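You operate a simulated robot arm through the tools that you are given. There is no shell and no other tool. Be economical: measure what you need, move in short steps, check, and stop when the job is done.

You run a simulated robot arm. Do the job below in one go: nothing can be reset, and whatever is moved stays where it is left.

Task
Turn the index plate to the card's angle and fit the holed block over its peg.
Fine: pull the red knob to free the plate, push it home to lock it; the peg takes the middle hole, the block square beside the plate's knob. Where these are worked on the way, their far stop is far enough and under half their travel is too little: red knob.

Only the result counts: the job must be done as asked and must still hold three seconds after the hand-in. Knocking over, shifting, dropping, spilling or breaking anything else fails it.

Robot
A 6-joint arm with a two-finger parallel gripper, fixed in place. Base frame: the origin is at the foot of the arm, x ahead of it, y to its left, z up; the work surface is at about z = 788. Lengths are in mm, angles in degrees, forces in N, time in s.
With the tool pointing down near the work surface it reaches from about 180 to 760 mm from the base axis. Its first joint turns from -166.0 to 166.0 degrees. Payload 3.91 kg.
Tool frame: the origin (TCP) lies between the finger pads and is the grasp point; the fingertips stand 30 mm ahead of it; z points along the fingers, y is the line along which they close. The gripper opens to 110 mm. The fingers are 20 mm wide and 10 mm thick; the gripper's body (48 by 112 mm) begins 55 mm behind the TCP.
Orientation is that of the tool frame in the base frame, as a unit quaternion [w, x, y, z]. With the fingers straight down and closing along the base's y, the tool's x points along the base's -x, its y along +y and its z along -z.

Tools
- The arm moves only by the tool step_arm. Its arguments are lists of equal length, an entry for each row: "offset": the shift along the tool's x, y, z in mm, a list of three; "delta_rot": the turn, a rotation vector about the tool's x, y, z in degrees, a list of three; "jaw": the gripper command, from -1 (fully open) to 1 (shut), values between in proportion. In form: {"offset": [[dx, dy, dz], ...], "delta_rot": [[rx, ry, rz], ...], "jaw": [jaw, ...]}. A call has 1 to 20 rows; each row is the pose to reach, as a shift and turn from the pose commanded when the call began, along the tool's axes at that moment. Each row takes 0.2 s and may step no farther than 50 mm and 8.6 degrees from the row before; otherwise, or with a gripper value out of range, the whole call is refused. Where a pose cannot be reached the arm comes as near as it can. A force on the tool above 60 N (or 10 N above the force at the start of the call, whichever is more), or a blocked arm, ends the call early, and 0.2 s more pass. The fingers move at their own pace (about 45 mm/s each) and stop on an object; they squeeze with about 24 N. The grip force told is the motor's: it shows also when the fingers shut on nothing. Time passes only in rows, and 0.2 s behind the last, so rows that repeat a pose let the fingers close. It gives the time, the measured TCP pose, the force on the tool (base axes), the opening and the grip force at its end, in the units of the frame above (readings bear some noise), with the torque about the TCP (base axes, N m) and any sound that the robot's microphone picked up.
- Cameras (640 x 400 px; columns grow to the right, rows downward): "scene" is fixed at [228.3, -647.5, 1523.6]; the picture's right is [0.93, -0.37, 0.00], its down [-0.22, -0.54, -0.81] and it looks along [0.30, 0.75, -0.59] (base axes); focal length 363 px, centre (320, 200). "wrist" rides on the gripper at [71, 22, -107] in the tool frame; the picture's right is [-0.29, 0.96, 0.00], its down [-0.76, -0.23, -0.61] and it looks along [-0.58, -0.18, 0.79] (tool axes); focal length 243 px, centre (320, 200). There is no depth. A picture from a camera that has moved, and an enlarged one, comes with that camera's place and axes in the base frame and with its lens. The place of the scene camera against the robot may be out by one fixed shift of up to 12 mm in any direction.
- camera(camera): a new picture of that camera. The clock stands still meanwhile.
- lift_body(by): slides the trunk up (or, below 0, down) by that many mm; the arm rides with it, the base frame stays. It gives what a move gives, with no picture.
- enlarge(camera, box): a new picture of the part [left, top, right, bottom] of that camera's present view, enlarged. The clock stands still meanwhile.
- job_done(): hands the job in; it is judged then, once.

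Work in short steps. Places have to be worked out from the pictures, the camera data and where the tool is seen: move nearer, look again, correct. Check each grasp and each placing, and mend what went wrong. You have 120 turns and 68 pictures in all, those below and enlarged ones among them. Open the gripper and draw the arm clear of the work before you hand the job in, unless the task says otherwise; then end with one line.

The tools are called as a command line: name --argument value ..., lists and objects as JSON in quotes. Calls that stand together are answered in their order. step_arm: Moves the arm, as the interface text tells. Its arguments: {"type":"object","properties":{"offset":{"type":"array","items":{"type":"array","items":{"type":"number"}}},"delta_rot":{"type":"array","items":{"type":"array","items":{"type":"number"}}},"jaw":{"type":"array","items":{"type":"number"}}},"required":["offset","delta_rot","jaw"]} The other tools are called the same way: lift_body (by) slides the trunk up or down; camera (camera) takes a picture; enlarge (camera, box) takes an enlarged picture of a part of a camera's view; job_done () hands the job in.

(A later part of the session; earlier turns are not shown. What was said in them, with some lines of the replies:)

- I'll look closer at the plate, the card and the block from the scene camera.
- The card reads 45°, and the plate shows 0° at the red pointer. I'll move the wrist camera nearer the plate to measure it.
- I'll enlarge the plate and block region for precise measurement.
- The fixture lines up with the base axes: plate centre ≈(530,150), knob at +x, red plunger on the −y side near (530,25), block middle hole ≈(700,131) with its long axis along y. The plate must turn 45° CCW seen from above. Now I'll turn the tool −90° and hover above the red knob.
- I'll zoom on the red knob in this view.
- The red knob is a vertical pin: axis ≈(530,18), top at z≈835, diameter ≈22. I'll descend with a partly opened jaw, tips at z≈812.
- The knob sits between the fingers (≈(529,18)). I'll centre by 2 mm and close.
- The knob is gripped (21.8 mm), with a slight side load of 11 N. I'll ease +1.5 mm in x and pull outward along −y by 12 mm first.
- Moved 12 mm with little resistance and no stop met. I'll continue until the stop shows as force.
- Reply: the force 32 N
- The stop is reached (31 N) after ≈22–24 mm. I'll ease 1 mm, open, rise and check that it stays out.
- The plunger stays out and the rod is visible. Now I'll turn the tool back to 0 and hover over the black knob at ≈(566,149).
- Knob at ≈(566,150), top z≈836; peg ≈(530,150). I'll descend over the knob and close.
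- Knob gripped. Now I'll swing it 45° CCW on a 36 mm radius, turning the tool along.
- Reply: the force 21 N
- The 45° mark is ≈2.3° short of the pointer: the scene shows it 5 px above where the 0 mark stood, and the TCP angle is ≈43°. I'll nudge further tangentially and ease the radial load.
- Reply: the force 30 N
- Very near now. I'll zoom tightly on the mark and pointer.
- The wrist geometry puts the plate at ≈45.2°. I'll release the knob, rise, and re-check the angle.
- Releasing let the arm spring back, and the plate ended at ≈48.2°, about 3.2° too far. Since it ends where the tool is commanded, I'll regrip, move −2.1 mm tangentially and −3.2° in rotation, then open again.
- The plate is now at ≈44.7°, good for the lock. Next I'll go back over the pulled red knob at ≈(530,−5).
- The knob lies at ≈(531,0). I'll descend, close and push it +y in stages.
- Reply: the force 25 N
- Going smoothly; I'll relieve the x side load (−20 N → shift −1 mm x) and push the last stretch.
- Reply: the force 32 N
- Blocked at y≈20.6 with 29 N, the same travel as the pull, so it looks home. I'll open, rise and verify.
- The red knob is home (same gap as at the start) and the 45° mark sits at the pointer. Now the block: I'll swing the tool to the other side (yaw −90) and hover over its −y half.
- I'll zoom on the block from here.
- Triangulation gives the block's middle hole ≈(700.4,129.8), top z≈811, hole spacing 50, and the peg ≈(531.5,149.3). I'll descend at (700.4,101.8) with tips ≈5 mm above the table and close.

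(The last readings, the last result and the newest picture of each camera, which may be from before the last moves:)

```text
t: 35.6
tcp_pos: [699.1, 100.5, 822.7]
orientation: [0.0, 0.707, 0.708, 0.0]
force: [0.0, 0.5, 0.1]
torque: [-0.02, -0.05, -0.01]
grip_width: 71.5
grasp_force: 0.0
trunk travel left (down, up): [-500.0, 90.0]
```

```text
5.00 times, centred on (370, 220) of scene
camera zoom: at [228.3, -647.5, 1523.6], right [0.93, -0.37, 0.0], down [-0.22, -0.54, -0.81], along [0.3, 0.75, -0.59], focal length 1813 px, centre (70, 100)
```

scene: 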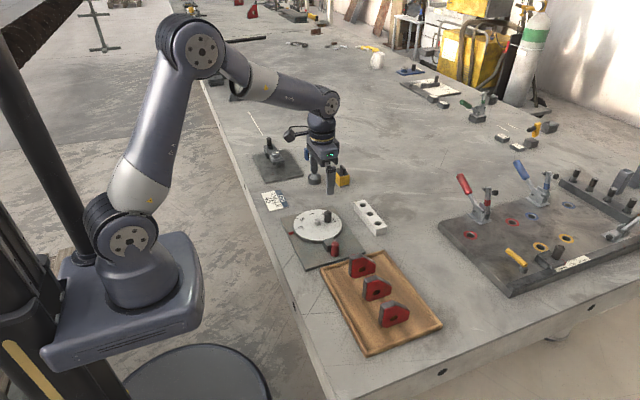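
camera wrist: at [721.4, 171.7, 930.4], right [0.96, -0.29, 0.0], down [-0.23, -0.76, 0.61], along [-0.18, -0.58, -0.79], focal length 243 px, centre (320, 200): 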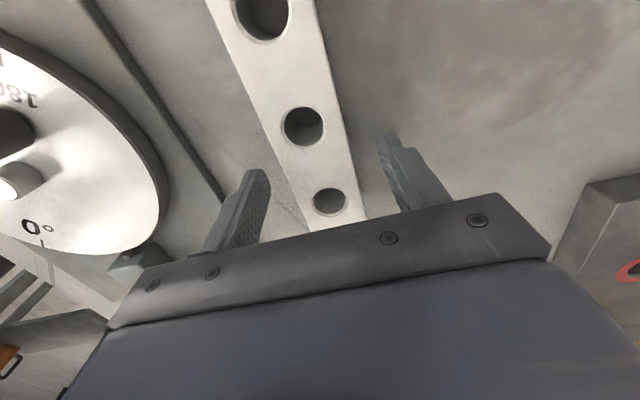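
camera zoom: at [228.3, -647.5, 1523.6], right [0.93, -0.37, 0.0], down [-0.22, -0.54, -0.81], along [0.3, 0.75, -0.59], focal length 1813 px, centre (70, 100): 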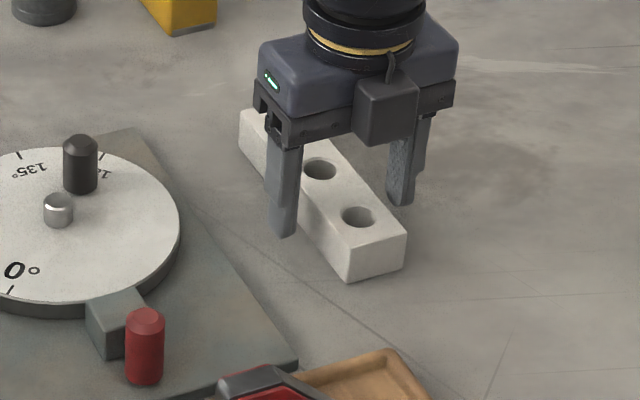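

The fingers straddle the block well, and the hole estimate is confirmed at (700.3,130.5). I'll centre +1 mm and close.

step_arm --offset '[[0, 1, 0], [0, 1, 0], [0, 1, 0], [0, 1, 0], [0, 1, 0], [0, 1, 0]]' --delta_rot '[[0, 0, 0], [0, 0, 0], [0, 0, 0], [0, 0, 0], [0, 0, 0], [0, 0, 0]]' --jaw '[0.0, 0.3, 0.6, 1, 1, 1]'

step_arm --offset '[[0, 0, -5], [0, 0, -20], [0, 0, -40], [0, 0, -60], [0, 0, -60]]' --delta_rot '[[0, 0, 0], [0, 0, 0], [0, 0, 0], [0, 0, 0], [0, 0, 0]]' --jaw '[1, 1, 1, 1, 1]'

enlarge --camera "scene" --box '[320, 160, 420, 240]'

enlarge --camera "wrist" --box '[200, 0, 440, 250]'

```text
t: 37.0
tcp_pos: [700.5, 101.2, 823.2]
orientation: [0.0, 0.707, 0.708, 0.0]
force: [-4.0, -0.2, 0.6]
torque: [-0.24, 0.38, 0.0]
grip_width: 39.9
grasp_force: 24.1
trunk travel left (down, up): [-500.0, 90.0]
```

```text
t: 38.2
tcp_pos: [701.2, 102.1, 882.0]
orientation: [-0.001, 0.707, 0.708, 0.0]
force: [-0.5, 0.3, -10.7]
torque: [-0.31, 0.02, -0.01]
grip_width: 40.0
grasp_force: 24.5
trunk travel left (down, up): [-500.0, 90.0]
```

```text
5.00 times, centred on (370, 200) of scene
camera zoom: at [228.3, -647.5, 1523.6], right [0.93, -0.37, 0.0], down [-0.22, -0.54, -0.81], along [0.3, 0.75, -0.59], focal length 1813 px, centre (70, 200)
```

zoom: 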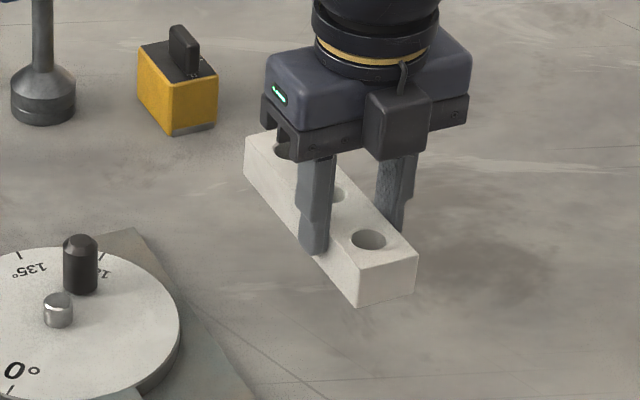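

```text
1.60 times, centred on (320, 125) of wrist
camera zoom: at [722.6, 172.8, 989.0], right [0.96, -0.29, 0.0], down [-0.23, -0.76, 0.61], along [-0.18, -0.58, -0.79], focal length 388 px, centre (320, 320)
```

zoom: 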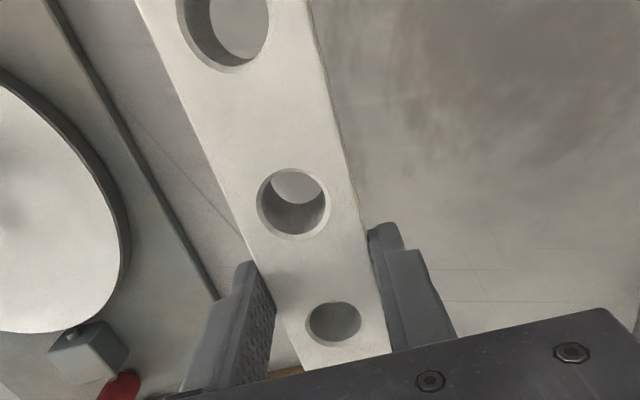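

The block is held firmly and level (11 N), with the middle hole 30 mm from the TCP along tool x. I'll raise it, then carry it over the plate while turning it +45°.

step_arm --offset '[[0, 0, -12], [0, 0, -23], [2, -10, -23], [4, -22, -23], [7, -36, -23], [9, -50, -23], [11, -65, -23], [14, -80, -23], [17, -95, -23], [19, -110, -23], [22, -125, -23], [24, -138, -23], [26, -148.5, -23], [26, -148.5, -23], [26, -148.5, -23]]' --delta_rot '[[0, 0, 0], [0, 0, 0], [0, 0, -3], [0, 0, -7], [0, 0, -11], [0, 0, -15], [0, 0, -19.5], [0, 0, -24], [0, 0, -28.5], [0, 0, -33], [0, 0, -37.5], [0, 0, -42], [0, 0, -45], [0, 0, -45], [0, 0, -45]]' --jaw '[1, 1, 1, 1, 1, 1, 1, 1, 1, 1, 1, 1, 1, 1, 1]'

enlarge --camera "wrist" --box '[180, 0, 460, 240]'

enlarge --camera "scene" --box '[280, 165, 380, 245]'

```text
t: 41.4
tcp_pos: [552.6, 128.3, 906.9]
orientation: [0.0, 0.382, 0.924, 0.0]
force: [-0.1, 0.0, -10.8]
torque: [-0.2, -0.21, 0.0]
grip_width: 40.0
grasp_force: 24.1
trunk travel left (down, up): [-500.0, 90.0]
```

```text
1.67 times, centred on (320, 120) of wrist
camera zoom: at [517.1, 193.6, 1014.1], right [0.88, 0.47, 0.0], down [0.38, -0.7, 0.61], along [0.29, -0.54, -0.79], focal length 404 px, centre (320, 333)
```

zoom: 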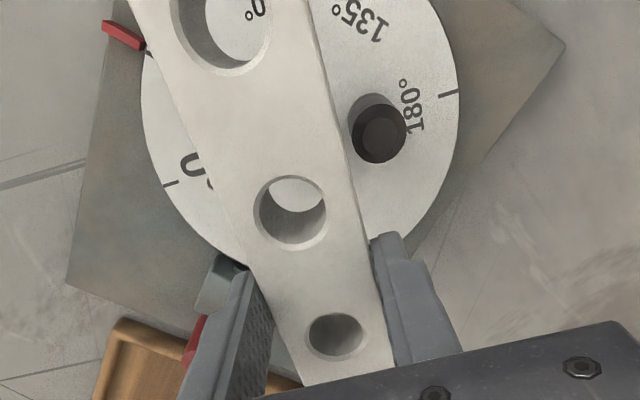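

```text
5.00 times, centred on (330, 205) of scene
camera zoom: at [228.3, -647.5, 1523.6], right [0.93, -0.37, 0.0], down [-0.22, -0.54, -0.81], along [0.3, 0.75, -0.59], focal length 1813 px, centre (270, 175)
```

zoom: 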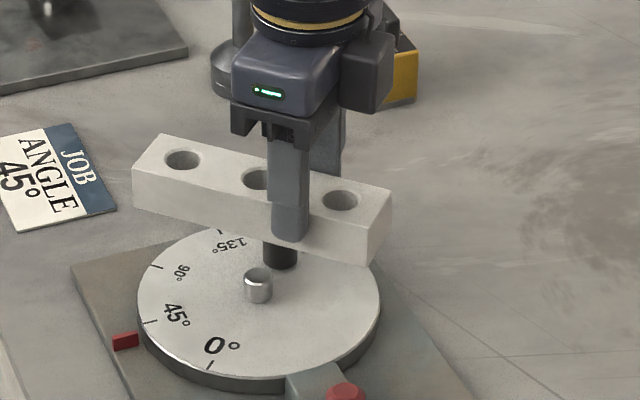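

The plate centre from this view is ≈(531,149) with the hole over ≈(531.4,149.5): well aligned. I'll lower until the block is just above the peg top and look through the hole.

step_arm --offset '[[0, 0, 15], [0, 0, 30], [0, 0, 40], [0, 0, 48], [0, 0, 48]]' --delta_rot '[[0, 0, 0], [0, 0, 0], [0, 0, 0], [0, 0, 0], [0, 0, 0]]' --jaw '[1, 1, 1, 1, 1]'

enlarge --camera "wrist" --box '[220, 60, 420, 185]'

enlarge --camera "scene" --box '[280, 175, 380, 255]'

```text
t: 42.6
tcp_pos: [552.3, 125.9, 861.3]
orientation: [0.002, 0.383, 0.924, 0.001]
force: [1.9, -3.1, 12.8]
torque: [0.29, 0.43, 0.03]
grip_width: 39.9
grasp_force: 24.0
trunk travel left (down, up): [-500.0, 90.0]
```

```text
3.20 times, centred on (320, 122) of wrist
camera zoom: at [516.7, 192.0, 968.4], right [0.88, 0.47, 0.0], down [0.37, -0.7, 0.61], along [0.29, -0.54, -0.79], focal length 776 px, centre (320, 448)
```

zoom: 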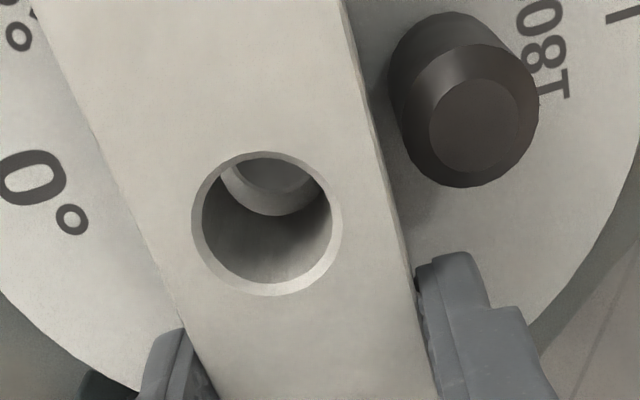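

```text
5.00 times, centred on (330, 215) of scene
camera zoom: at [228.3, -647.5, 1523.6], right [0.93, -0.37, 0.0], down [-0.22, -0.54, -0.81], along [0.3, 0.75, -0.59], focal length 1813 px, centre (270, 125)
```

zoom: 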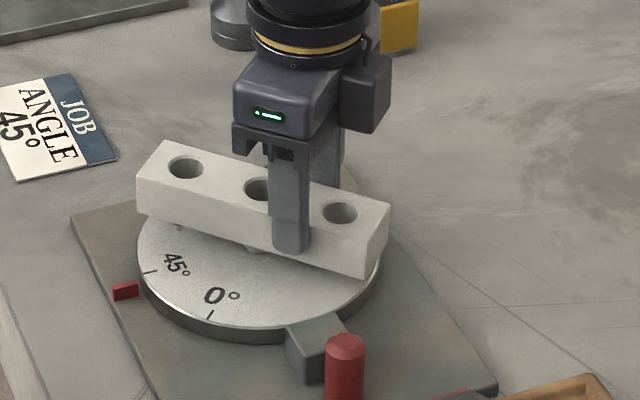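

Contact with the peg top occurred at TCP z≈861 (Fz jump). The view through the hole shows the peg ≈1.8 mm off toward tool +x. I'll raise 6 mm, shift +1.6 mm in tool x and look again.

step_arm --offset '[[0, 0, -6], [1.6, 0, -6], [1.6, 0, -6]]' --delta_rot '[[0, 0, 0], [0, 0, 0], [0, 0, 0]]' --jaw '[1, 1, 1]'

enlarge --camera "wrist" --box '[260, 80, 360, 160]'

```text
t: 43.4
tcp_pos: [550.6, 127.4, 864.7]
orientation: [-0.001, 0.382, 0.924, 0.0]
force: [0.6, -0.5, -10.9]
torque: [-0.18, -0.23, 0.01]
grip_width: 40.1
grasp_force: 24.1
trunk travel left (down, up): [-500.0, 90.0]
```

```text
5.00 times, centred on (310, 120) of wrist
camera zoom: at [515.2, 193.5, 972.0], right [0.88, 0.47, 0.0], down [0.38, -0.7, 0.61], along [0.29, -0.54, -0.79], focal length 1213 px, centre (370, 600)
```

zoom: 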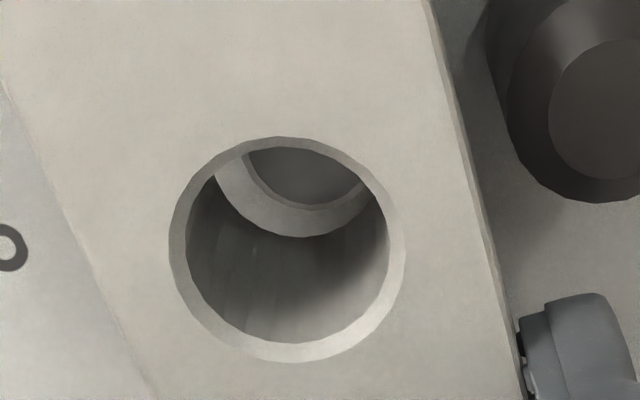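

Now the peg appears nearly centred in the hole (≈0.6 mm toward tool +y). I'll correct by +0.5 mm in y and lower in small steps, watching the force.

step_arm --offset '[[-0.2, 0.5, 0], [-0.2, 0.5, 3], [-0.2, 0.5, 6], [-0.2, 0.5, 9], [-0.2, 0.5, 12]]' --delta_rot '[[0, 0, 0], [0, 0, 0], [0, 0, 0], [0, 0, 0], [0, 0, 0]]' --jaw '[1, 1, 1, 1, 1]'

enlarge --camera "wrist" --box '[260, 80, 360, 160]'

```text
t: 44.6
tcp_pos: [551.5, 128.8, 852.5]
orientation: [0.0, 0.382, 0.924, -0.001]
force: [0.4, -0.5, -10.4]
torque: [-0.23, -0.26, 0.0]
grip_width: 39.9
grasp_force: 23.9
trunk travel left (down, up): [-500.0, 90.0]
```

```text
5.00 times, centred on (310, 120) of wrist
camera zoom: at [516.6, 193.6, 960.5], right [0.88, 0.47, 0.0], down [0.38, -0.7, 0.61], along [0.29, -0.54, -0.79], focal length 1213 px, centre (370, 600)
```

zoom: 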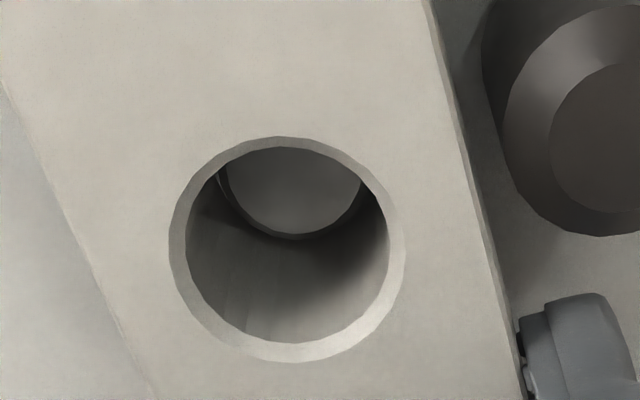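

No contact at z=852.5: the peg is inside the hole. I'll keep lowering until the block rests on the plate.

step_arm --offset '[[0, 0, 3], [0, 0, 6], [0, 0, 9], [0, 0, 12], [0, 0, 14]]' --delta_rot '[[0, 0, 0], [0, 0, 0], [0, 0, 0], [0, 0, 0], [0, 0, 0]]' --jaw '[1, 1, 1, 1, 1]'

```text
t: 45.8
tcp_pos: [551.6, 127.5, 839.8]
orientation: [0.001, 0.382, 0.924, 0.001]
force: [1.3, 1.7, 18.5]
torque: [-0.17, 0.34, 0.15]
grip_width: 40.1
grasp_force: 23.8
trunk travel left (down, up): [-500.0, 90.0]
```

It's resting (Fz rose ≈29 N) at TCP z≈840. I'll check the view before releasing.

enlarge --camera "scene" --box '[280, 180, 380, 260]'

camera --camera "wrist"

```text
5.00 times, centred on (330, 220) of scene
camera zoom: at [228.3, -647.5, 1523.6], right [0.93, -0.37, 0.0], down [-0.22, -0.54, -0.81], along [0.3, 0.75, -0.59], focal length 1813 px, centre (270, 100)
```

zoom: 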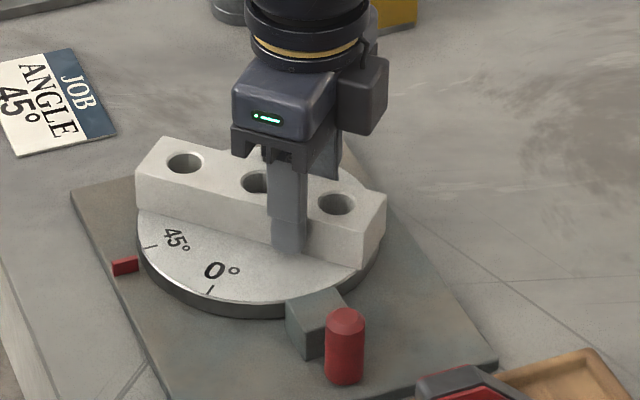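

```text
20 pictures are left
camera wrist: at [516.6, 194.0, 948.2], right [0.88, 0.47, 0.0], down [0.37, -0.7, 0.61], along [0.29, -0.54, -0.79], focal length 243 px, centre (320, 200)
```

wrist: 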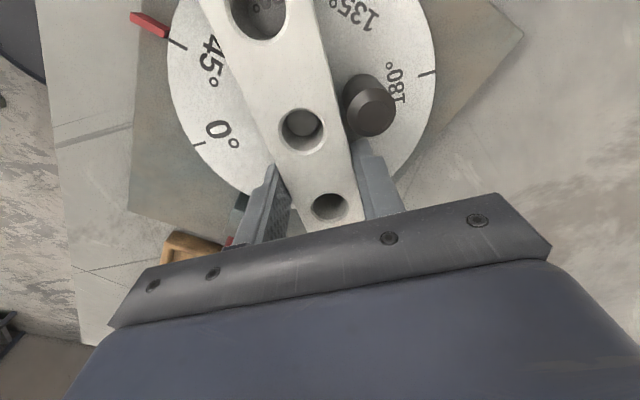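

Seated flat, with the peg visible in the middle hole and the 45° mark at the pointer. I'll ease the load, open moderately and rise straight up.

step_arm --offset '[[0, 0, -1], [0, 0, -1], [0, 0, -1], [0, 0, -1], [0, 0, -1], [0, 0, -15], [0, 0, -40], [0, 0, -80], [0, 0, -110]]' --delta_rot '[[0, 0, 0], [0, 0, 0], [0, 0, 0], [0, 0, 0], [0, 0, 0], [0, 0, 0], [0, 0, 0], [0, 0, 0], [0, 0, 0]]' --jaw '[0.2, 0.1, 0.0, -0.05, -0.05, -0.05, -0.05, -0.05, -0.05]'

camera --camera "wrist"

enlarge --camera "scene" --box '[280, 180, 380, 260]'

```text
t: 47.8
tcp_pos: [552.3, 129.2, 948.0]
orientation: [0.0, 0.381, 0.925, 0.0]
force: [-0.4, 0.4, -0.7]
torque: [0.0, -0.02, 0.0]
grip_width: 57.8
grasp_force: 0.0
trunk travel left (down, up): [-500.0, 90.0]
```

```text
19 pictures are left
camera wrist: at [518.5, 195.4, 1054.9], right [0.88, 0.47, 0.0], down [0.38, -0.7, 0.61], along [0.29, -0.54, -0.79], focal length 243 px, centre (320, 200)
```

wrist: 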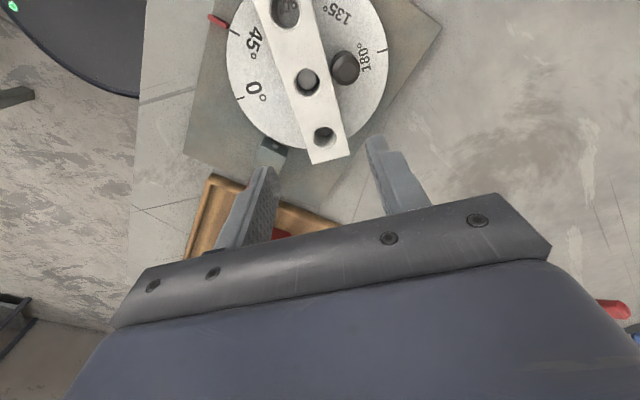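

```text
5.00 times, centred on (330, 220) of scene
camera zoom: at [228.3, -647.5, 1523.6], right [0.93, -0.37, 0.0], down [-0.22, -0.54, -0.81], along [0.3, 0.75, -0.59], focal length 1813 px, centre (270, 100)
```

zoom: 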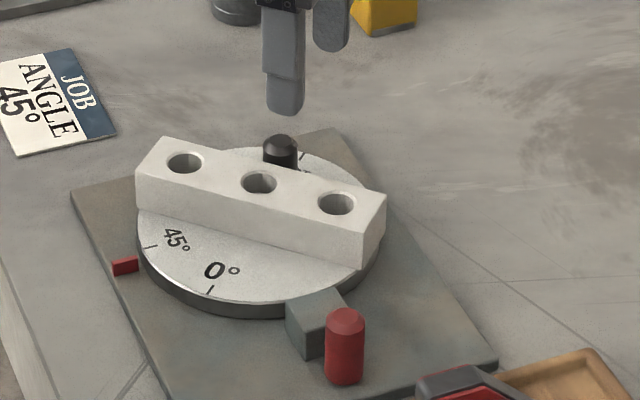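

I'll do a final check of the block's squareness and the plate angle from the wrist camera.

enlarge --camera "wrist" --box '[200, 0, 440, 165]'

```text
2.42 times, centred on (320, 82) of wrist
camera zoom: at [518.5, 195.4, 1054.9], right [0.88, 0.47, 0.0], down [0.38, -0.7, 0.61], along [0.29, -0.54, -0.79], focal length 588 px, centre (320, 485)
```

zoom: 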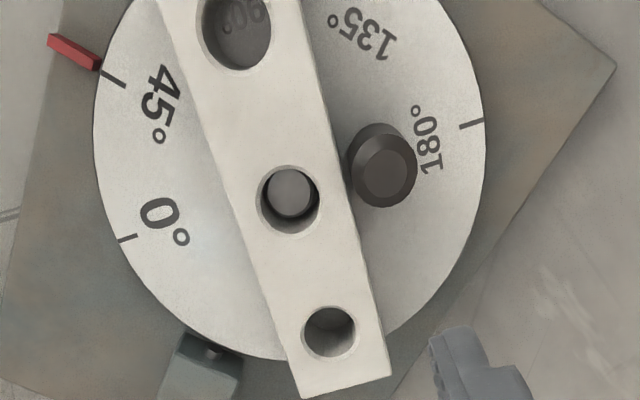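

The plate measures 44.9°, the block's axis −44.9° (square to the knob), and it is seated on the peg. I'll open fully and draw the arm well clear.

step_arm --offset '[[0, 0, -40], [0, 0, -80], [0, 0, -120], [0, 0, -120], [0, 0, -120]]' --delta_rot '[[0, 0, 0], [0, 0, 0], [0, 0, 0], [0, 0, 0], [0, 0, 0]]' --jaw '[-0.3, -0.6, -1, -1, -1]'

camera --camera "scene"

```text
t: 49.0
tcp_pos: [552.1, 130.0, 1068.7]
orientation: [-0.001, 0.383, 0.924, 0.0]
force: [0.3, -0.3, -0.1]
torque: [-0.02, 0.01, 0.02]
grip_width: 109.9
grasp_force: 0.0
trunk travel left (down, up): [-500.0, 90.0]
```

```text
16 pictures are left
```

scene: 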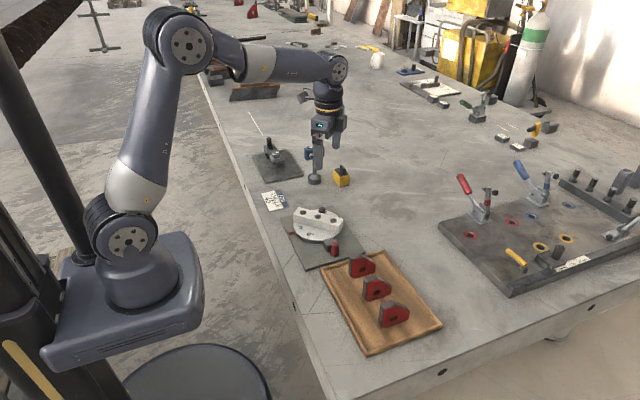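

Everything is in place, nothing else appears to have moved, and the arm is clear. I'm handing in.

job_done

```text
The job is handed in.
```

The index plate is turned to the card's 45° (it measured 44.9°) and locked with the red knob pushed home; the block sits on the peg by its middle hole, square beside the plate's knob, and the arm is open and clear.
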